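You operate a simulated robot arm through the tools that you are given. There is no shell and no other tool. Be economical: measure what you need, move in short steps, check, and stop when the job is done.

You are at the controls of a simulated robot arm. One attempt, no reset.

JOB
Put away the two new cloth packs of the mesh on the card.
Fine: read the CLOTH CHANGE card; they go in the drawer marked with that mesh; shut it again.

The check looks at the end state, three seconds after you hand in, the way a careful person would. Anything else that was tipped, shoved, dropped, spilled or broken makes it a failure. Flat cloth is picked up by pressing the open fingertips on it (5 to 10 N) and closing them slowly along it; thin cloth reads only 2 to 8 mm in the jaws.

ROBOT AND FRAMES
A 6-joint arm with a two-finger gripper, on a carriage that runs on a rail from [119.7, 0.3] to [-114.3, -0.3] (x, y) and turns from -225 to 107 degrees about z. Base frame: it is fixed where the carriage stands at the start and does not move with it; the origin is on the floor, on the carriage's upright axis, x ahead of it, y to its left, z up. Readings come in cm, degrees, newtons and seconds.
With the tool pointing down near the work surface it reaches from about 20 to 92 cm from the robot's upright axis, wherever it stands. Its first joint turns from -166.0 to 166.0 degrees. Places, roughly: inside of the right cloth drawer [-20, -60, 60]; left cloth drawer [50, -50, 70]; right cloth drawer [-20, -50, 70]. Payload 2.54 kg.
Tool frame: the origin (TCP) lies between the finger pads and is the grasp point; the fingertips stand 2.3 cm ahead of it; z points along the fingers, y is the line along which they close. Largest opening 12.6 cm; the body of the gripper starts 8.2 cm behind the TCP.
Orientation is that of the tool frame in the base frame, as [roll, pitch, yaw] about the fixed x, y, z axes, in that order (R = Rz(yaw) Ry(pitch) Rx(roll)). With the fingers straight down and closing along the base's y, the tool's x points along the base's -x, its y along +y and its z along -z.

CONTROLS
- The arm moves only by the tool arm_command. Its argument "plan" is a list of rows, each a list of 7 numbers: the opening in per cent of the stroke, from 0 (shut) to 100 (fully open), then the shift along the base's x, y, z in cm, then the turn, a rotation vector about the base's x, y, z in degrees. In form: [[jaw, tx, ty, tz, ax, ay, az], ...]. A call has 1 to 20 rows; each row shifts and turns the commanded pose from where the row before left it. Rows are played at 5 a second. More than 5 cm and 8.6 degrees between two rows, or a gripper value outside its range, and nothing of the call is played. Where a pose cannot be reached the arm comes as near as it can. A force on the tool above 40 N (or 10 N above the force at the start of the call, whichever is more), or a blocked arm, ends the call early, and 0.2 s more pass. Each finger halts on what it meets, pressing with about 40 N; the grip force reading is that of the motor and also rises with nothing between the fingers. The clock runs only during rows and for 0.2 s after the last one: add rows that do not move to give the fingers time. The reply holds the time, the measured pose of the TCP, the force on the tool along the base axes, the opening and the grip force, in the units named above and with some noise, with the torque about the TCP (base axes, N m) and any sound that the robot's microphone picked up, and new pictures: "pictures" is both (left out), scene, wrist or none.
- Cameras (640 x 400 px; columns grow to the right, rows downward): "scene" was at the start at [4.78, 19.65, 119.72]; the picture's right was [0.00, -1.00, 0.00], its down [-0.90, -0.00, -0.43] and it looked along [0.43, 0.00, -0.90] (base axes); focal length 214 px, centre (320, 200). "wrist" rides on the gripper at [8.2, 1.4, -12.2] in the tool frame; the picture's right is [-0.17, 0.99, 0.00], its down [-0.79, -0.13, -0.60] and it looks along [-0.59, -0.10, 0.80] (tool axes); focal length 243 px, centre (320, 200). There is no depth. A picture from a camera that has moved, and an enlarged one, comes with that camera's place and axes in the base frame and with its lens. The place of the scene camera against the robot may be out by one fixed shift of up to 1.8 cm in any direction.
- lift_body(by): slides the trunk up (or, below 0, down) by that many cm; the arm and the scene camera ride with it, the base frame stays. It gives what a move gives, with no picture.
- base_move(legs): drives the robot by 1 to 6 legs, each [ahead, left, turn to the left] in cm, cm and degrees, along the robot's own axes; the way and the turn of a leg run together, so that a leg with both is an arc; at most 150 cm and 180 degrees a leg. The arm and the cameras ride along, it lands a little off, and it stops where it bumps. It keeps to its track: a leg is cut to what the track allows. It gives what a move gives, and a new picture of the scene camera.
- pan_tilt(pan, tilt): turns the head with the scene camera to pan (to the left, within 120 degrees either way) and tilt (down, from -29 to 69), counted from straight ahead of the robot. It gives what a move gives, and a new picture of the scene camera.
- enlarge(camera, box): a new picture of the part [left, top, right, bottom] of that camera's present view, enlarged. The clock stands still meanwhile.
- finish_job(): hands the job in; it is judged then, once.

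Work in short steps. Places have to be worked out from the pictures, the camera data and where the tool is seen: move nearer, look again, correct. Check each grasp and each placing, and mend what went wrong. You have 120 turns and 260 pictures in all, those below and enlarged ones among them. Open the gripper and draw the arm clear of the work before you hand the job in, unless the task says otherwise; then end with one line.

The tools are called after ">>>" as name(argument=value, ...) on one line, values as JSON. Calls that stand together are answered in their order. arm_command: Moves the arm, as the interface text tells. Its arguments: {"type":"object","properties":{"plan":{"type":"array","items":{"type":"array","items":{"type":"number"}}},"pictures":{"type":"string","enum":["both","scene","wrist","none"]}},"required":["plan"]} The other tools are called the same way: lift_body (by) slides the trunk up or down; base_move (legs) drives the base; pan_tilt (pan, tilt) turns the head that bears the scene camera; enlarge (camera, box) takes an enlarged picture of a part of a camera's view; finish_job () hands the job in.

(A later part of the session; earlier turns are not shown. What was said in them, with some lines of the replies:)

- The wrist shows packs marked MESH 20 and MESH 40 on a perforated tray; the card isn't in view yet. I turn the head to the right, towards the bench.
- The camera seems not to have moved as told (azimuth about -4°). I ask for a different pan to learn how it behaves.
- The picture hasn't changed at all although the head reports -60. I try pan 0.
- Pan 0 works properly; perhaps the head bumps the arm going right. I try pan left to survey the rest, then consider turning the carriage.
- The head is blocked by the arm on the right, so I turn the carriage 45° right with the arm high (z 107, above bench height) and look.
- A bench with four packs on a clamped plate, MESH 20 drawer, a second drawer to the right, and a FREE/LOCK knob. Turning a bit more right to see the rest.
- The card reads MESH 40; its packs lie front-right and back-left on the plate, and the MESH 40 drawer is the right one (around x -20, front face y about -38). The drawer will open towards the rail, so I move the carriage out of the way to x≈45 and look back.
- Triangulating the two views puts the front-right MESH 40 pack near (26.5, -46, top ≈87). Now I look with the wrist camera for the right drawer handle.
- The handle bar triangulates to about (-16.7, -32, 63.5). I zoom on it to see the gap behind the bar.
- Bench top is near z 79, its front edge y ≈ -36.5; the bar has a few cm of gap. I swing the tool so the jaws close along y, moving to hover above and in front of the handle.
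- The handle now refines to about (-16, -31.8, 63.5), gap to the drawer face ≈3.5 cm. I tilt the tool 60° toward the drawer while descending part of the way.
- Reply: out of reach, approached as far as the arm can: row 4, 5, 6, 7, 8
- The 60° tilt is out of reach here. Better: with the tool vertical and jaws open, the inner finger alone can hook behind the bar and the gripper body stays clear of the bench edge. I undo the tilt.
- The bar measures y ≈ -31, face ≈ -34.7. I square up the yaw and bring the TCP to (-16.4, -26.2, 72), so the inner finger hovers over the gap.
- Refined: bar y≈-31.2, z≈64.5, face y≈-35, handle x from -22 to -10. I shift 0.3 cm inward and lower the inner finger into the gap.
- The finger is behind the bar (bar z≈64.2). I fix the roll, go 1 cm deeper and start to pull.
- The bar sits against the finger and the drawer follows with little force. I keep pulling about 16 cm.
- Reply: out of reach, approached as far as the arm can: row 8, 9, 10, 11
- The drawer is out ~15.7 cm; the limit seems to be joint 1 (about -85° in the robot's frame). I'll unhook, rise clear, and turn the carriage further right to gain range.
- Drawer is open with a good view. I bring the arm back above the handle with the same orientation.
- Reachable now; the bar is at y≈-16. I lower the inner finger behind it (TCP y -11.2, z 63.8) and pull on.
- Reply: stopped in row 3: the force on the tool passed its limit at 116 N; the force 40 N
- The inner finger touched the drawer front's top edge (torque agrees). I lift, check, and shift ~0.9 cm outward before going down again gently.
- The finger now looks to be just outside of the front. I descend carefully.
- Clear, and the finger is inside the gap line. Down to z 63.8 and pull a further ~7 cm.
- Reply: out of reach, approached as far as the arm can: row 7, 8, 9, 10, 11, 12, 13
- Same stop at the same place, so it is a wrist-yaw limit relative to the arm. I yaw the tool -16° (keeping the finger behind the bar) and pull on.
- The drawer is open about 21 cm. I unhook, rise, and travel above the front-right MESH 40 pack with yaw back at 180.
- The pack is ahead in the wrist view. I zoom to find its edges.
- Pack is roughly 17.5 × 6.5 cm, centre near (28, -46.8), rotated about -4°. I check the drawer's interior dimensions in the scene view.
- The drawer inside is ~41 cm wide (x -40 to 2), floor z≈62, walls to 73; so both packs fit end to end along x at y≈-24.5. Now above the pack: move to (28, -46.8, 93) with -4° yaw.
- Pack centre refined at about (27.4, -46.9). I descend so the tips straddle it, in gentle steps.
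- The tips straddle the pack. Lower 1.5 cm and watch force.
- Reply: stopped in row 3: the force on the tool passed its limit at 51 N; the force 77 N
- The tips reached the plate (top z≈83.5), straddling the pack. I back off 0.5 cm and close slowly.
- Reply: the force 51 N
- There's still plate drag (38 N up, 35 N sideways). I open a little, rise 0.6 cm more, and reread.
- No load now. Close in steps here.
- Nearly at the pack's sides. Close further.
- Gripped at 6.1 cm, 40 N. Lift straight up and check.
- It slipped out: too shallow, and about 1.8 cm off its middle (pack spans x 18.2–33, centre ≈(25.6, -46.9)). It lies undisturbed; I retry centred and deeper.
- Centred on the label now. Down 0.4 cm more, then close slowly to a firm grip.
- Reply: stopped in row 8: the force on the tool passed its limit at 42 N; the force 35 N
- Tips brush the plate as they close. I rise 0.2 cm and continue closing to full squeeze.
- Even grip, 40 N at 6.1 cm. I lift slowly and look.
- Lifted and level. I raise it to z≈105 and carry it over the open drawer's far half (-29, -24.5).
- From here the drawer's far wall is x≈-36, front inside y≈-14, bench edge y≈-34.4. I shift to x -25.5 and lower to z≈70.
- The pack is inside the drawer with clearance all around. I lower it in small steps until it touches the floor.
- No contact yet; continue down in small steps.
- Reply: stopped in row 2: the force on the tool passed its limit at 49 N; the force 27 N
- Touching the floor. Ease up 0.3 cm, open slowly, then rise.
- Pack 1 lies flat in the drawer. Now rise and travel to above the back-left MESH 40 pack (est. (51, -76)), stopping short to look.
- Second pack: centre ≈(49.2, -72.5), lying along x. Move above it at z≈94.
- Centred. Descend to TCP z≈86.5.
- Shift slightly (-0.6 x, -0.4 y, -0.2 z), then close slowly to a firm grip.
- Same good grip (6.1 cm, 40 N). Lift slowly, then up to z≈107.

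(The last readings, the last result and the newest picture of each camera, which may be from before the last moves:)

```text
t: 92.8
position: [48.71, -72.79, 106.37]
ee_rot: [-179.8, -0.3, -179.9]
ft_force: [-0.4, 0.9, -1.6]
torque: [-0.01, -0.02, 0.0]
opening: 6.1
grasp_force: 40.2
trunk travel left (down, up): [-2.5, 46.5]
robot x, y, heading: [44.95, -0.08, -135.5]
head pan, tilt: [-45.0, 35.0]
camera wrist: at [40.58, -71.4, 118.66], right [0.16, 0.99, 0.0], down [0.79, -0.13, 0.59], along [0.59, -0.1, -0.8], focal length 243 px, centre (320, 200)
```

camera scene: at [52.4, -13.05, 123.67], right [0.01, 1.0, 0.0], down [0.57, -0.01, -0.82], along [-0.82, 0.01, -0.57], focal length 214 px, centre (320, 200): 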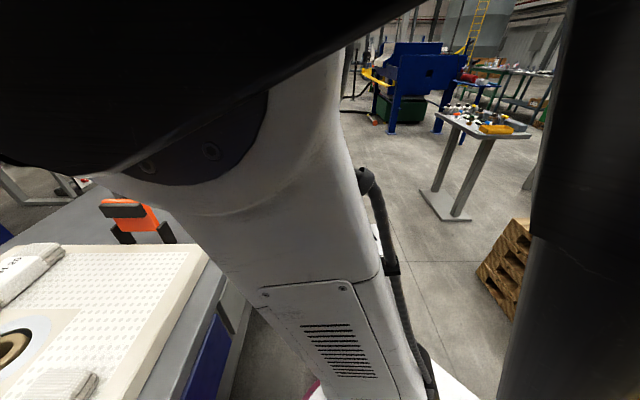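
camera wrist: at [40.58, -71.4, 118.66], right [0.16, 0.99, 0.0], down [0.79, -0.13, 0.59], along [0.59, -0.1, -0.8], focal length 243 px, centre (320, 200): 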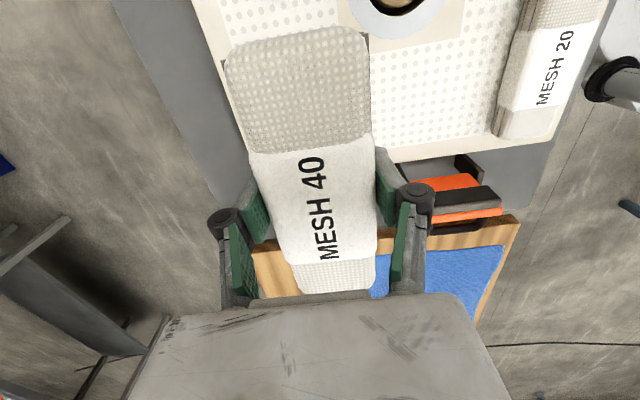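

Held well. Carry to above the drawer's near half (-7, -24.3).

>>> arm_command(plan=[[15, -3.48, 3.03, 0, 0, 0, 0], [15, -3.48, 3.03, 0, 0, 0, 0], [15, -3.48, 3.03, 0, 0, 0, 0], [15, -3.48, 3.03, 0, 0, 0, 0], [15, -3.48, 3.03, 0, 0, 0, 0], [15, -3.48, 3.03, 0, 0, 0, 0], [15, -3.48, 3.03, 0, 0, 0, 0], [15, -3.48, 3.03, 0, 0, 0, 0], [15, -3.48, 3.03, 0, 0, 0, 0], [15, -3.48, 3.03, 0, 0, 0, 0], [15, -3.48, 3.03, 0, 0, 0, 0], [15, -3.48, 3.03, 0, 0, 0, 0], [15, -3.48, 3.03, 0, 0, 0, 0], [15, -3.48, 3.03, 0, 0, 0, 0], [15, -3.48, 3.03, 0, 0, 0, 0], [15, -3.48, 3.03, 0, 0, 0, 0], [15, 0, 0, -4, 0, 0, 0], [15, 0, 0, -4, 0, 0, 0], [15, 0, 0, -4, 0, 0, 0], [15, 0, 0, 0, 0, 0, 0]])

```text
t: 97.0
position: [-7.03, -24.2, 94.49]
ee_rot: [-179.8, -0.2, -179.8]
ft_force: [0.3, 0.2, -0.4]
torque: [0.02, 0.01, 0.01]
opening: 6.11
grasp_force: 40.0
trunk travel left (down, up): [-2.5, 46.5]
robot x, y, heading: [45.48, -0.04, -135.4]
head pan, tilt: [-45.0, 35.0]
camera scene: at [52.4, -13.03, 123.67], right [0.01, 1.0, 0.0], down [0.57, -0.01, -0.82], along [-0.82, 0.01, -0.57], focal length 214 px, centre (320, 200)
camera wrist: at [-15.1, -22.94, 106.67], right [0.16, 0.99, 0.0], down [0.79, -0.13, 0.59], along [0.59, -0.1, -0.8], focal length 243 px, centre (320, 200)
```

scene: 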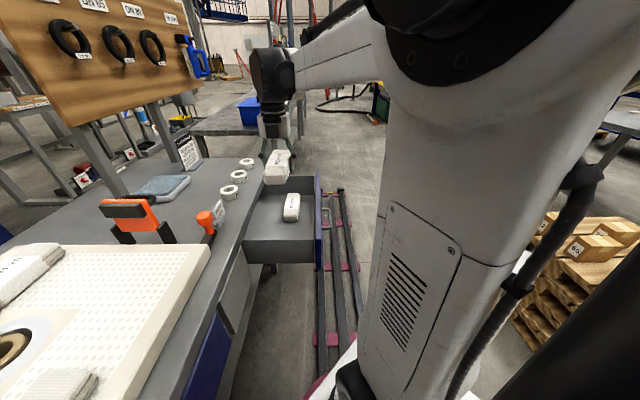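
wrist: 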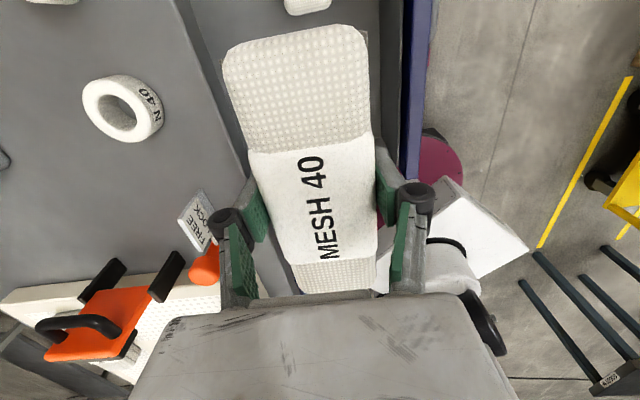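

I shift to x -7.3 and lower to just above the wall tops, then check the clearance to the near wall from the scene camera.

>>> arm_command(plan=[[15, -0.3, -0.1, -4, 0, 0, 0], [15, 0, 0, -4, 0, 0, 0], [15, 0, 0, -4, 0, 0, 0], [15, 0, 0, -4, 0, 0, 0], [15, 0, 0, -1.5, 0, 0, 0], [15, 0, 0, 0, 0, 0, 0]])

>>> enlarge(camera="scene", box=[210, 140, 350, 280])

```text
t: 98.4
position: [-7.28, -24.42, 76.72]
ee_rot: [-179.9, -0.3, -180.0]
ft_force: [0.5, 0.3, -0.1]
torque: [0.0, 0.01, 0.0]
opening: 6.07
grasp_force: 39.9
trunk travel left (down, up): [-2.5, 46.5]
robot x, y, heading: [44.9, 0.02, -135.7]
head pan, tilt: [-45.0, 35.0]
camera scene: at [52.4, -13.03, 123.67], right [0.01, 1.0, 0.0], down [0.57, -0.01, -0.82], along [-0.82, 0.01, -0.57], focal length 214 px, centre (320, 200)
camera wrist: at [-15.47, -23.03, 88.98], right [0.16, 0.99, 0.0], down [0.79, -0.13, 0.59], along [0.59, -0.1, -0.8], focal length 243 px, centre (320, 200)
```

scene: 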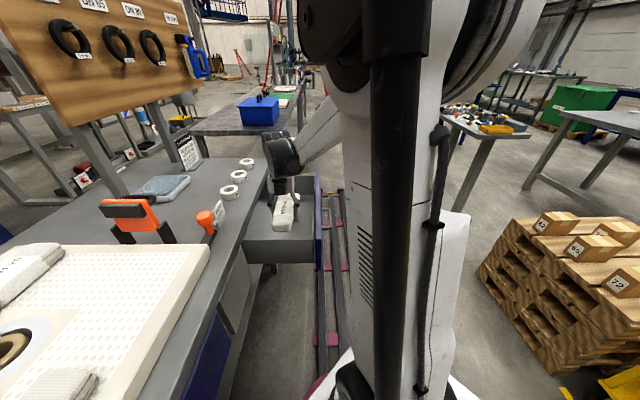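
wrist: 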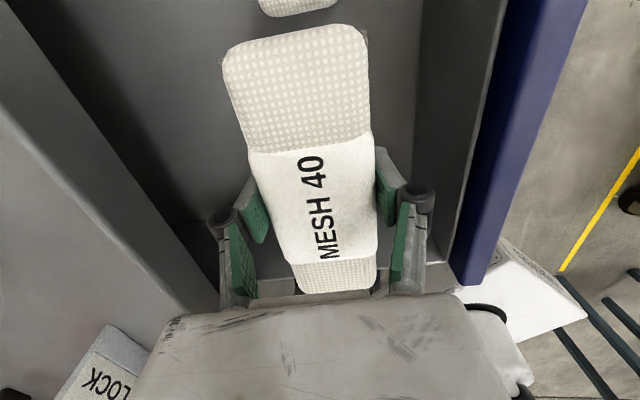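

```text
2.86 times, centred on (280, 210) of scene
camera zoom: at [52.4, -13.03, 123.67], right [0.01, 1.0, 0.0], down [0.57, -0.01, -0.82], along [-0.82, 0.01, -0.57], focal length 613 px, centre (434, 171)
```

zoom: 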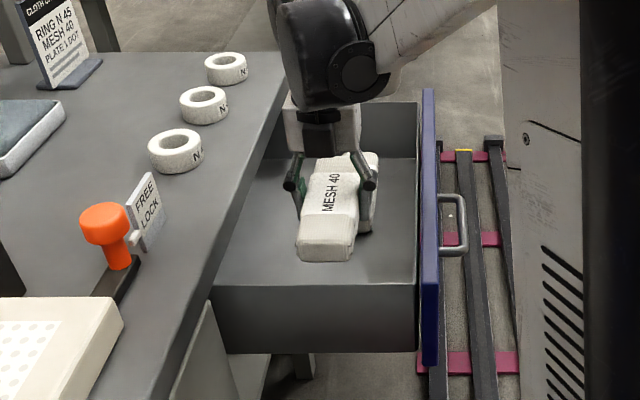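

There's room: the near wall is about x 4–5. I shift +1 cm and lower to the floor gently.

>>> arm_command(plan=[[15, 0.9, 0, 0, 0, 0, 0], [15, 0, 0, -3, 0, 0, 0], [15, 0, 0, -3, 0, 0, 0], [15, 0, 0, -2.5, 0, 0, 0], [15, 0, 0, -1.5, 0, 0, 0], [15, 0, 0, -0.7, 0, 0, 0], [15, 0, 0, 0, 0, 0, 0]])

```text
t: 100.0
position: [-6.53, -24.41, 66.08]
ee_rot: [-179.7, -0.3, -180.0]
ft_force: [0.2, -1.4, -1.1]
torque: [-0.02, 0.02, -0.01]
opening: 6.1
grasp_force: 40.0
trunk travel left (down, up): [-2.5, 46.5]
robot x, y, heading: [45.35, 0.15, -135.7]
head pan, tilt: [-45.0, 35.0]
camera scene: at [52.4, -13.03, 123.67], right [0.01, 1.0, 0.0], down [0.57, -0.01, -0.82], along [-0.82, 0.01, -0.57], focal length 214 px, centre (320, 200)
camera wrist: at [-14.63, -23.04, 78.3], right [0.16, 0.99, 0.0], down [0.79, -0.13, 0.59], along [0.59, -0.1, -0.8], focal length 243 px, centre (320, 200)
```

scene: 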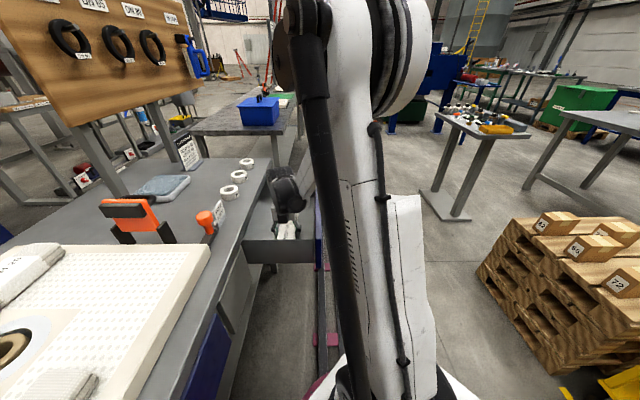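
wrist: 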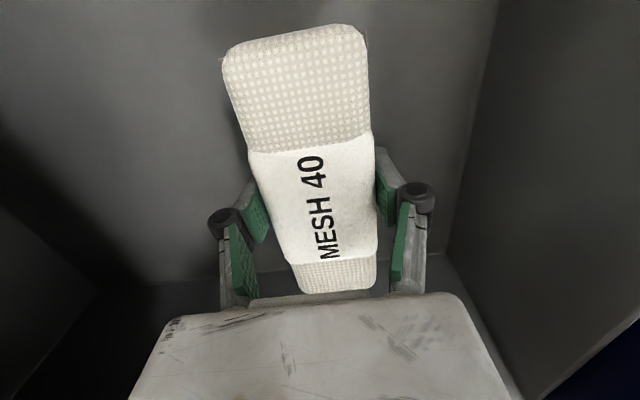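

About 0.4 cm above the floor. I lower 0.3, open slowly and rise.

>>> arm_command(plan=[[15, 0, 0, -0.3, 0, 0, 0], [30, 0, 0, 0, 0, 0, 0], [45, 0, 0, 0, 0, 0, 0], [55, 0, 0, 0, 0, 0, 0], [62, 0, 0, 0, 0, 0, 0], [68, 0, 0, 0, 0, 0, 0], [68, 0, 0, 0, 0, 0, 0], [68, 0, 0, 1, 0, 0, 0], [68, 0, 0, 2, 0, 0, 0], [68, 0, 0, 4, 0, 0, 0], [68, 0, 0, 4, 0, 0, 0], [68, 0, 0, 4, 0, 0, 0], [68, 0, 0, 4, 0, 0, 0], [68, 0, 0, 0, 0, 0, 0]])

```text
t: 103.0
position: [-6.32, -24.19, 84.98]
ee_rot: [180.0, -0.3, -179.9]
ft_force: [0.1, -0.3, -0.2]
torque: [-0.05, 0.02, 0.01]
opening: 8.58
grasp_force: 0.1
trunk travel left (down, up): [-2.5, 46.5]
robot x, y, heading: [44.85, 0.11, -135.5]
head pan, tilt: [-45.0, 35.0]
camera scene: at [52.4, -13.04, 123.67], right [0.01, 1.0, 0.0], down [0.57, -0.01, -0.82], along [-0.82, 0.01, -0.57], focal length 214 px, centre (320, 200)
camera wrist: at [-14.54, -22.85, 97.02], right [0.16, 0.99, 0.0], down [0.79, -0.13, 0.59], along [0.59, -0.1, -0.8], focal length 243 px, centre (320, 200)
```

scene: 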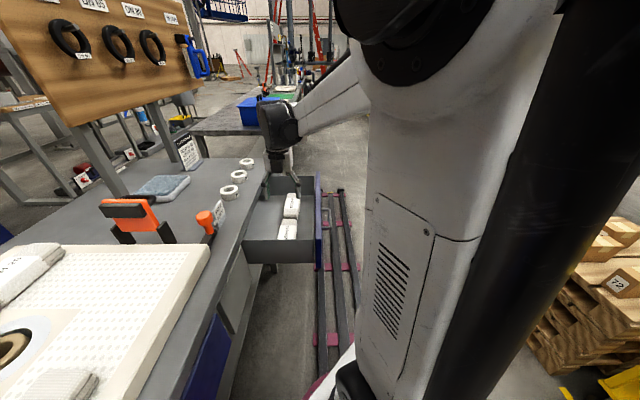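
wrist: 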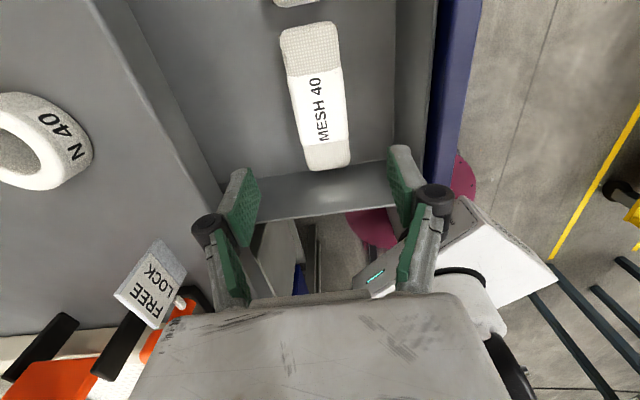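

Both MESH 40 packs lie flat in the drawer, lower than its walls. Now to shut it: I go over to outside the front with jaws open and yaw 164, so the inner finger's outer side pushes the front above the handle.

>>> arm_command(plan=[[80, 0, 0, 4, 0, 0, 0], [90, -1, 3, 2, 0, 0, -2], [100, -1, 3, 0, 0, 0, -2], [100, -1, 3, 0, 0, 0, -2], [100, -1, 3, 0, 0, 0, -2], [100, -1, 3, 0, 0, 0, -2], [100, -1, 3, 0, 0, 0, -2], [100, -1, 3, 0, 0, 0, -2], [100, -0.2, 1, 0, 0, 0, -2], [100, 0, 0, -4, 0, 0, 0], [100, 0, 0, -3, 0, 0, 0], [100, 0, 0, 0, 0, 0, 0]])

```text
t: 105.6
position: [-13.54, -2.36, 83.78]
ee_rot: [-179.8, -0.3, 164.1]
ft_force: [-0.3, -1.0, -0.6]
torque: [-0.01, 0.0, 0.01]
opening: 12.57
grasp_force: 0.0
trunk travel left (down, up): [-2.5, 46.5]
robot x, y, heading: [45.24, -0.03, -135.5]
head pan, tilt: [-45.0, 35.0]
camera scene: at [52.41, -13.03, 123.67], right [0.01, 1.0, 0.0], down [0.57, -0.01, -0.82], along [-0.82, 0.01, -0.57], focal length 214 px, centre (320, 200)
camera wrist: at [-21.11, 1.18, 96.09], right [0.43, 0.9, 0.0], down [0.73, -0.34, 0.59], along [0.54, -0.26, -0.8], focal length 243 px, centre (320, 200)
```

scene: 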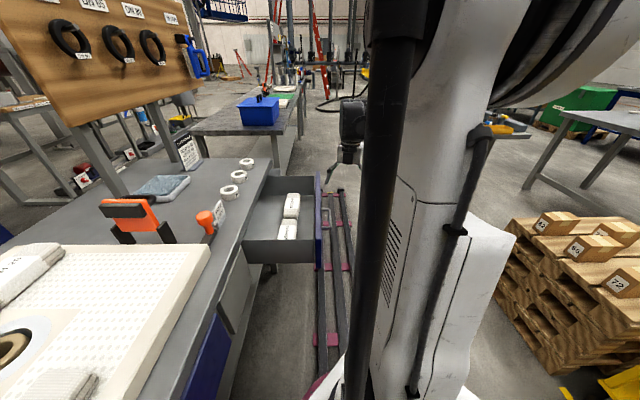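
wrist: 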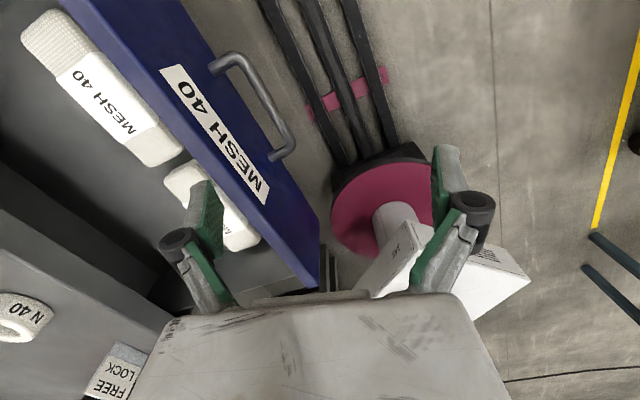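

The face is at y≈-13.7; the finger hangs ~4 cm outside it. Lower to z 71.5, then push slowly.

>>> arm_command(plan=[[100, 0, 0, -4, 0, 0, 0], [100, 0, 0, -4, 0, 0, 0], [100, 0, 0, -3, 0, 0, 0], [100, 0, 0, -1.2, 0, 0, 0], [100, 0, -1, 0, 0, 0, 0], [100, 0, -1, 0, 0, 0, 0], [100, 0, -1, 0, 0, 0, 0], [100, 0, -1, 0, 0, 0, 0], [100, 0, -1, 0, 0, 0, 0], [100, 0, -1, 0, 0, 0, 0], [100, 0, -1, 0, 0, 0, 0], [100, 0, 0, 0, 0, 0, 0]])

```text
t: 108.2
position: [-13.75, -9.35, 71.79]
ee_rot: [-179.7, -0.4, 164.2]
ft_force: [0.5, -0.6, -0.2]
torque: [-0.01, 0.02, -0.03]
opening: 12.59
grasp_force: 0.0
trunk travel left (down, up): [-2.5, 46.5]
robot x, y, heading: [44.9, 0.19, -135.3]
head pan, tilt: [-45.0, 35.0]
camera scene: at [52.4, -13.03, 123.67], right [0.01, 1.0, 0.0], down [0.57, -0.01, -0.82], along [-0.82, 0.01, -0.57], focal length 214 px, centre (320, 200)
camera wrist: at [-21.2, -5.84, 83.93], right [0.43, 0.9, 0.0], down [0.73, -0.34, 0.59], along [0.54, -0.26, -0.8], focal length 243 px, centre (320, 200)
```

scene: 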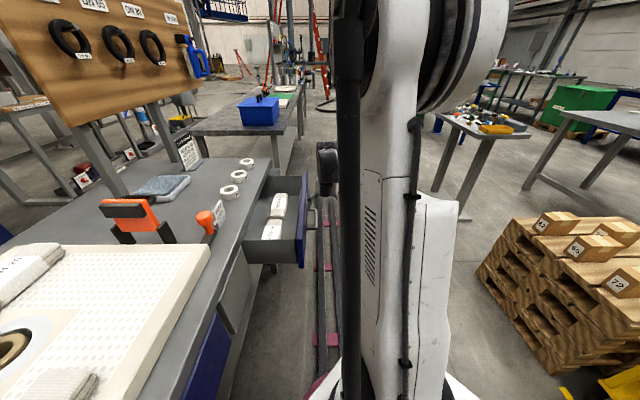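
wrist: 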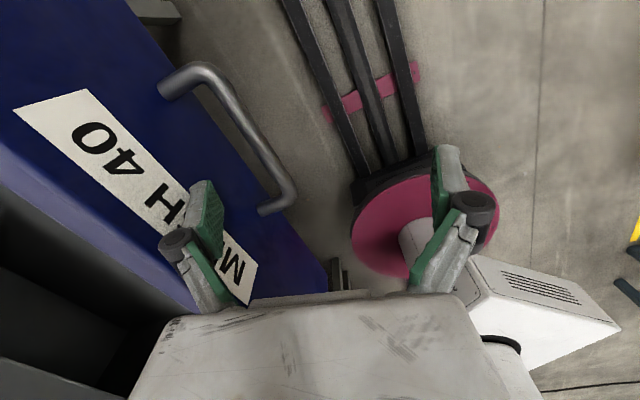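

The drawer is closing smoothly. Continue 14 cm more.

>>> arm_command(plan=[[100, 0, -1, 0, 0, 0, 0], [100, 0, -1, 0, 0, 0, 0], [100, 0, -1, 0, 0, 0, 0], [100, 0, -1, 0, 0, 0, 0], [100, 0, -1, 0, 0, 0, 0], [100, 0, -1, 0, 0, 0, 0], [100, 0, -1, 0, 0, 0, 0], [100, 0, -1, 0, 0, 0, 0], [100, 0, -1, 0, 0, 0, 0], [100, 0, -1, 0, 0, 0, 0], [100, 0, -1, 0, 0, 0, 0], [100, 0, -1, 0, 0, 0, 0], [100, 0, -1, 0, 0, 0, 0], [100, 0, -1, 0, 0, 0, 0], [100, 0, 0, 0, 0, 0, 0]])

```text
t: 111.4
position: [-13.72, -23.28, 71.71]
ee_rot: [-179.8, -0.3, 164.1]
ft_force: [-0.5, 1.3, -0.1]
torque: [-0.04, -0.02, 0.03]
opening: 12.57
grasp_force: 0.0
trunk travel left (down, up): [-2.5, 46.5]
robot x, y, heading: [45.08, 0.4, -135.5]
head pan, tilt: [-45.0, 35.0]
camera scene: at [52.4, -13.03, 123.67], right [0.01, 1.0, 0.0], down [0.57, -0.01, -0.82], along [-0.82, 0.01, -0.57], focal length 214 px, centre (320, 200)
camera wrist: at [-21.13, -19.68, 83.9], right [0.43, 0.9, 0.0], down [0.73, -0.34, 0.59], along [0.54, -0.26, -0.8], focal length 243 px, centre (320, 200)
```

scene: 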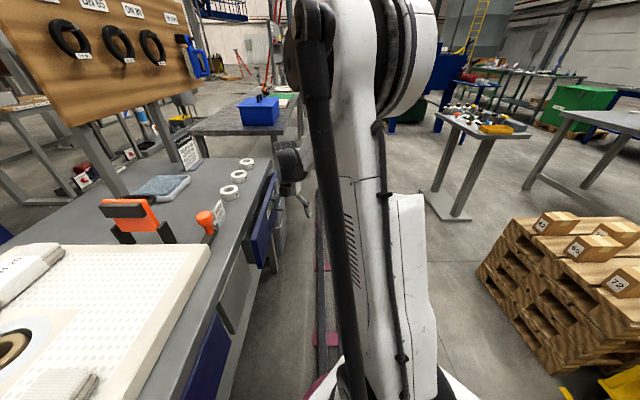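
wrist: 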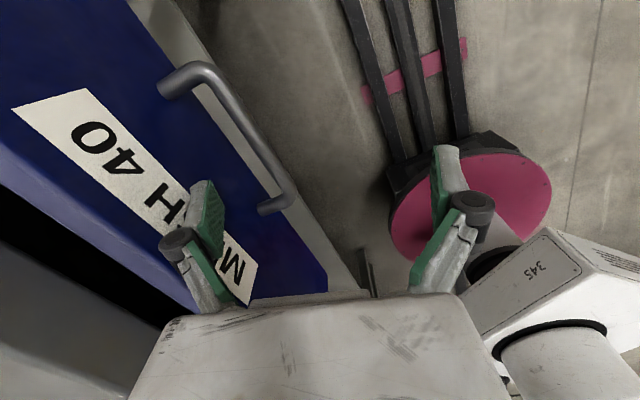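

About 4 cm left. Push in half-centimetre rows until it seats.

>>> arm_command(plan=[[100, 0, -0.5, 0, 0, 0, 0], [100, 0, -0.5, 0, 0, 0, 0], [100, 0, -0.5, 0, 0, 0, 0], [100, 0, -0.5, 0, 0, 0, 0], [100, 0, -0.5, 0, 0, 0, 0], [100, 0, -0.5, 0, 0, 0, 0], [100, 0, -0.5, 0, 0, 0, 0], [100, 0, 0, 0, 0, 0, 0]])

```text
t: 113.2
position: [-13.76, -26.87, 71.66]
ee_rot: [-179.8, -0.3, 164.1]
ft_force: [-0.8, 2.5, 1.2]
torque: [-0.09, 0.02, -0.06]
opening: 12.52
grasp_force: 0.0
trunk travel left (down, up): [-2.5, 46.5]
robot x, y, heading: [44.76, 0.27, -135.6]
head pan, tilt: [-45.0, 35.0]
camera scene: at [52.4, -13.02, 123.67], right [0.01, 1.0, 0.0], down [0.57, -0.01, -0.82], along [-0.82, 0.01, -0.57], focal length 214 px, centre (320, 200)
camera wrist: at [-21.11, -23.22, 83.87], right [0.43, 0.9, 0.0], down [0.73, -0.34, 0.59], along [0.54, -0.26, -0.8], focal length 243 px, centre (320, 200)
```

scene: 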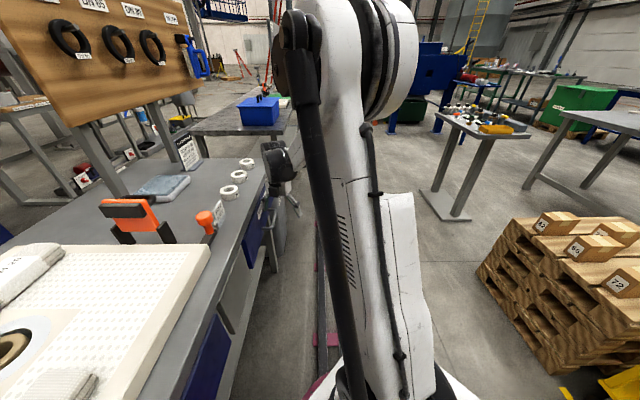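
wrist: 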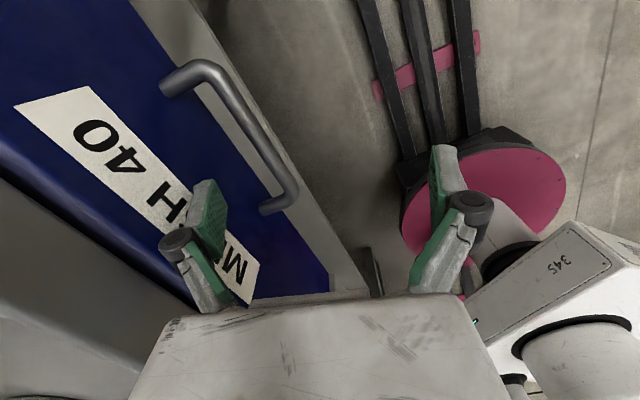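

Nearly flush. A few more millimetres till resistance.

>>> arm_command(plan=[[100, 0, -0.3, 0, 0, 0, 0], [100, 0, -0.3, 0, 0, 0, 0], [100, 0, -0.3, 0, 0, 0, 0], [100, 0, -0.3, 0, 0, 0, 0], [100, 0, 0, 0, 0, 0, 0]], pictures="wrist")

```text
t: 114.4
position: [-13.66, -27.66, 71.81]
ee_rot: [-179.8, -0.4, 164.0]
ft_force: [-6.3, 31.4, 15.0]
torque: [-2.09, 0.04, -0.95]
opening: 12.22
grasp_force: 0.1
trunk travel left (down, up): [-2.5, 46.5]
robot x, y, heading: [45.06, 0.15, -135.8]
head pan, tilt: [-45.0, 35.0]
camera wrist: at [-21.14, -24.13, 84.04], right [0.43, 0.9, 0.0], down [0.73, -0.35, 0.59], along [0.53, -0.26, -0.8], focal length 243 px, centre (320, 200)
```

wrist: 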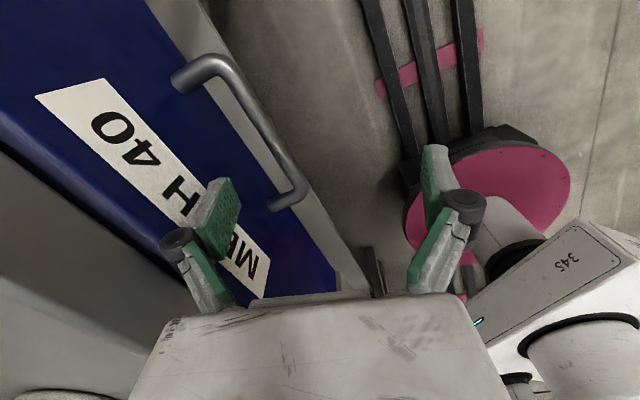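

31 N resistance: the drawer is seated. I back off, rise, and look.

>>> arm_command(plan=[[100, 0, 1, 0, 0, 0, 0], [100, 0, 3, 0, 0, 0, 0], [100, 0, 3, 0, 0, 0, 0], [100, 0, 3, 2, 0, 0, 0], [100, 0, 2, 4, 0, 0, 0], [100, 0, 2, 4, 0, 0, 0], [100, 0, 2, 4, 0, 0, 0], [100, 0, 2, 4, 0, 0, 0], [100, 0, 2, 4, 0, 0, 0], [100, 0, 0, 4, 0, 0, 0], [100, 0, 0, 4, 0, 0, 0], [100, 0, 0, 4, 0, 0, 0]])

>>> enlarge(camera="wrist", box=[0, 0, 400, 250])

>>> enlarge(camera="scene", box=[0, 120, 340, 380])

```text
t: 117.0
position: [-13.66, -8.05, 105.71]
ee_rot: [-179.9, -0.2, 164.1]
ft_force: [-0.6, 0.2, -0.9]
torque: [0.02, -0.05, 0.01]
opening: 12.61
grasp_force: 0.1
trunk travel left (down, up): [-2.5, 46.5]
robot x, y, heading: [44.89, 0.26, -135.5]
head pan, tilt: [-45.0, 35.0]
camera scene: at [52.39, -13.03, 123.67], right [0.01, 1.0, 0.0], down [0.57, -0.01, -0.82], along [-0.82, 0.01, -0.57], focal length 214 px, centre (320, 200)
camera wrist: at [-21.1, -4.5, 117.86], right [0.43, 0.9, 0.0], down [0.73, -0.34, 0.59], along [0.54, -0.26, -0.8], focal length 243 px, centre (320, 200)
```

scene: 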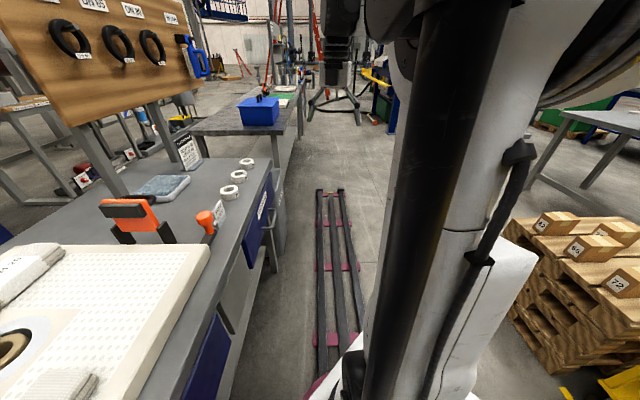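
wrist: 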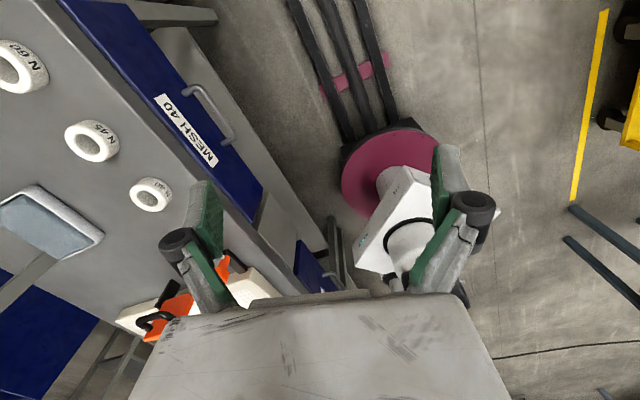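

```text
1.60 times, centred on (200, 125) of wrist
camera zoom: at [-21.1, -4.5, 117.86], right [0.43, 0.9, 0.0], down [0.73, -0.34, 0.59], along [0.54, -0.26, -0.8], focal length 388 px, centre (512, 320)
```

zoom: 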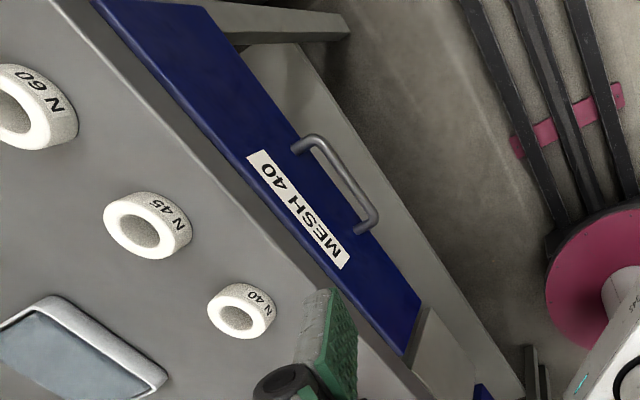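

```text
1.54 times, centred on (170, 250) of scene
camera zoom: at [52.39, -13.03, 123.67], right [0.01, 1.0, 0.0], down [0.57, -0.01, -0.82], along [-0.82, 0.01, -0.57], focal length 330 px, centre (551, 123)
```

zoom: 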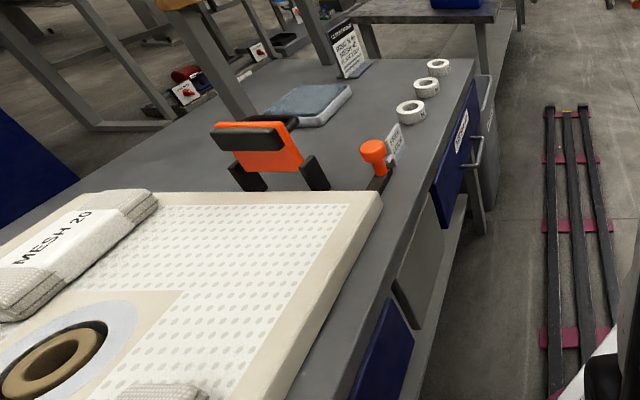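

The MESH 40 drawer is flush with its neighbour, its handle is back at y≈-32, and the plate, MESH 20 packs, rings and card are as they were. The arm is clear with the gripper open, so I hand in.

>>> finish_job()

```text
The job is handed in.
```

The CLOTH CHANGE card says MESH 40: both MESH 40 packs are in the MESH 40 drawer, the drawer is shut, and the job is handed in.
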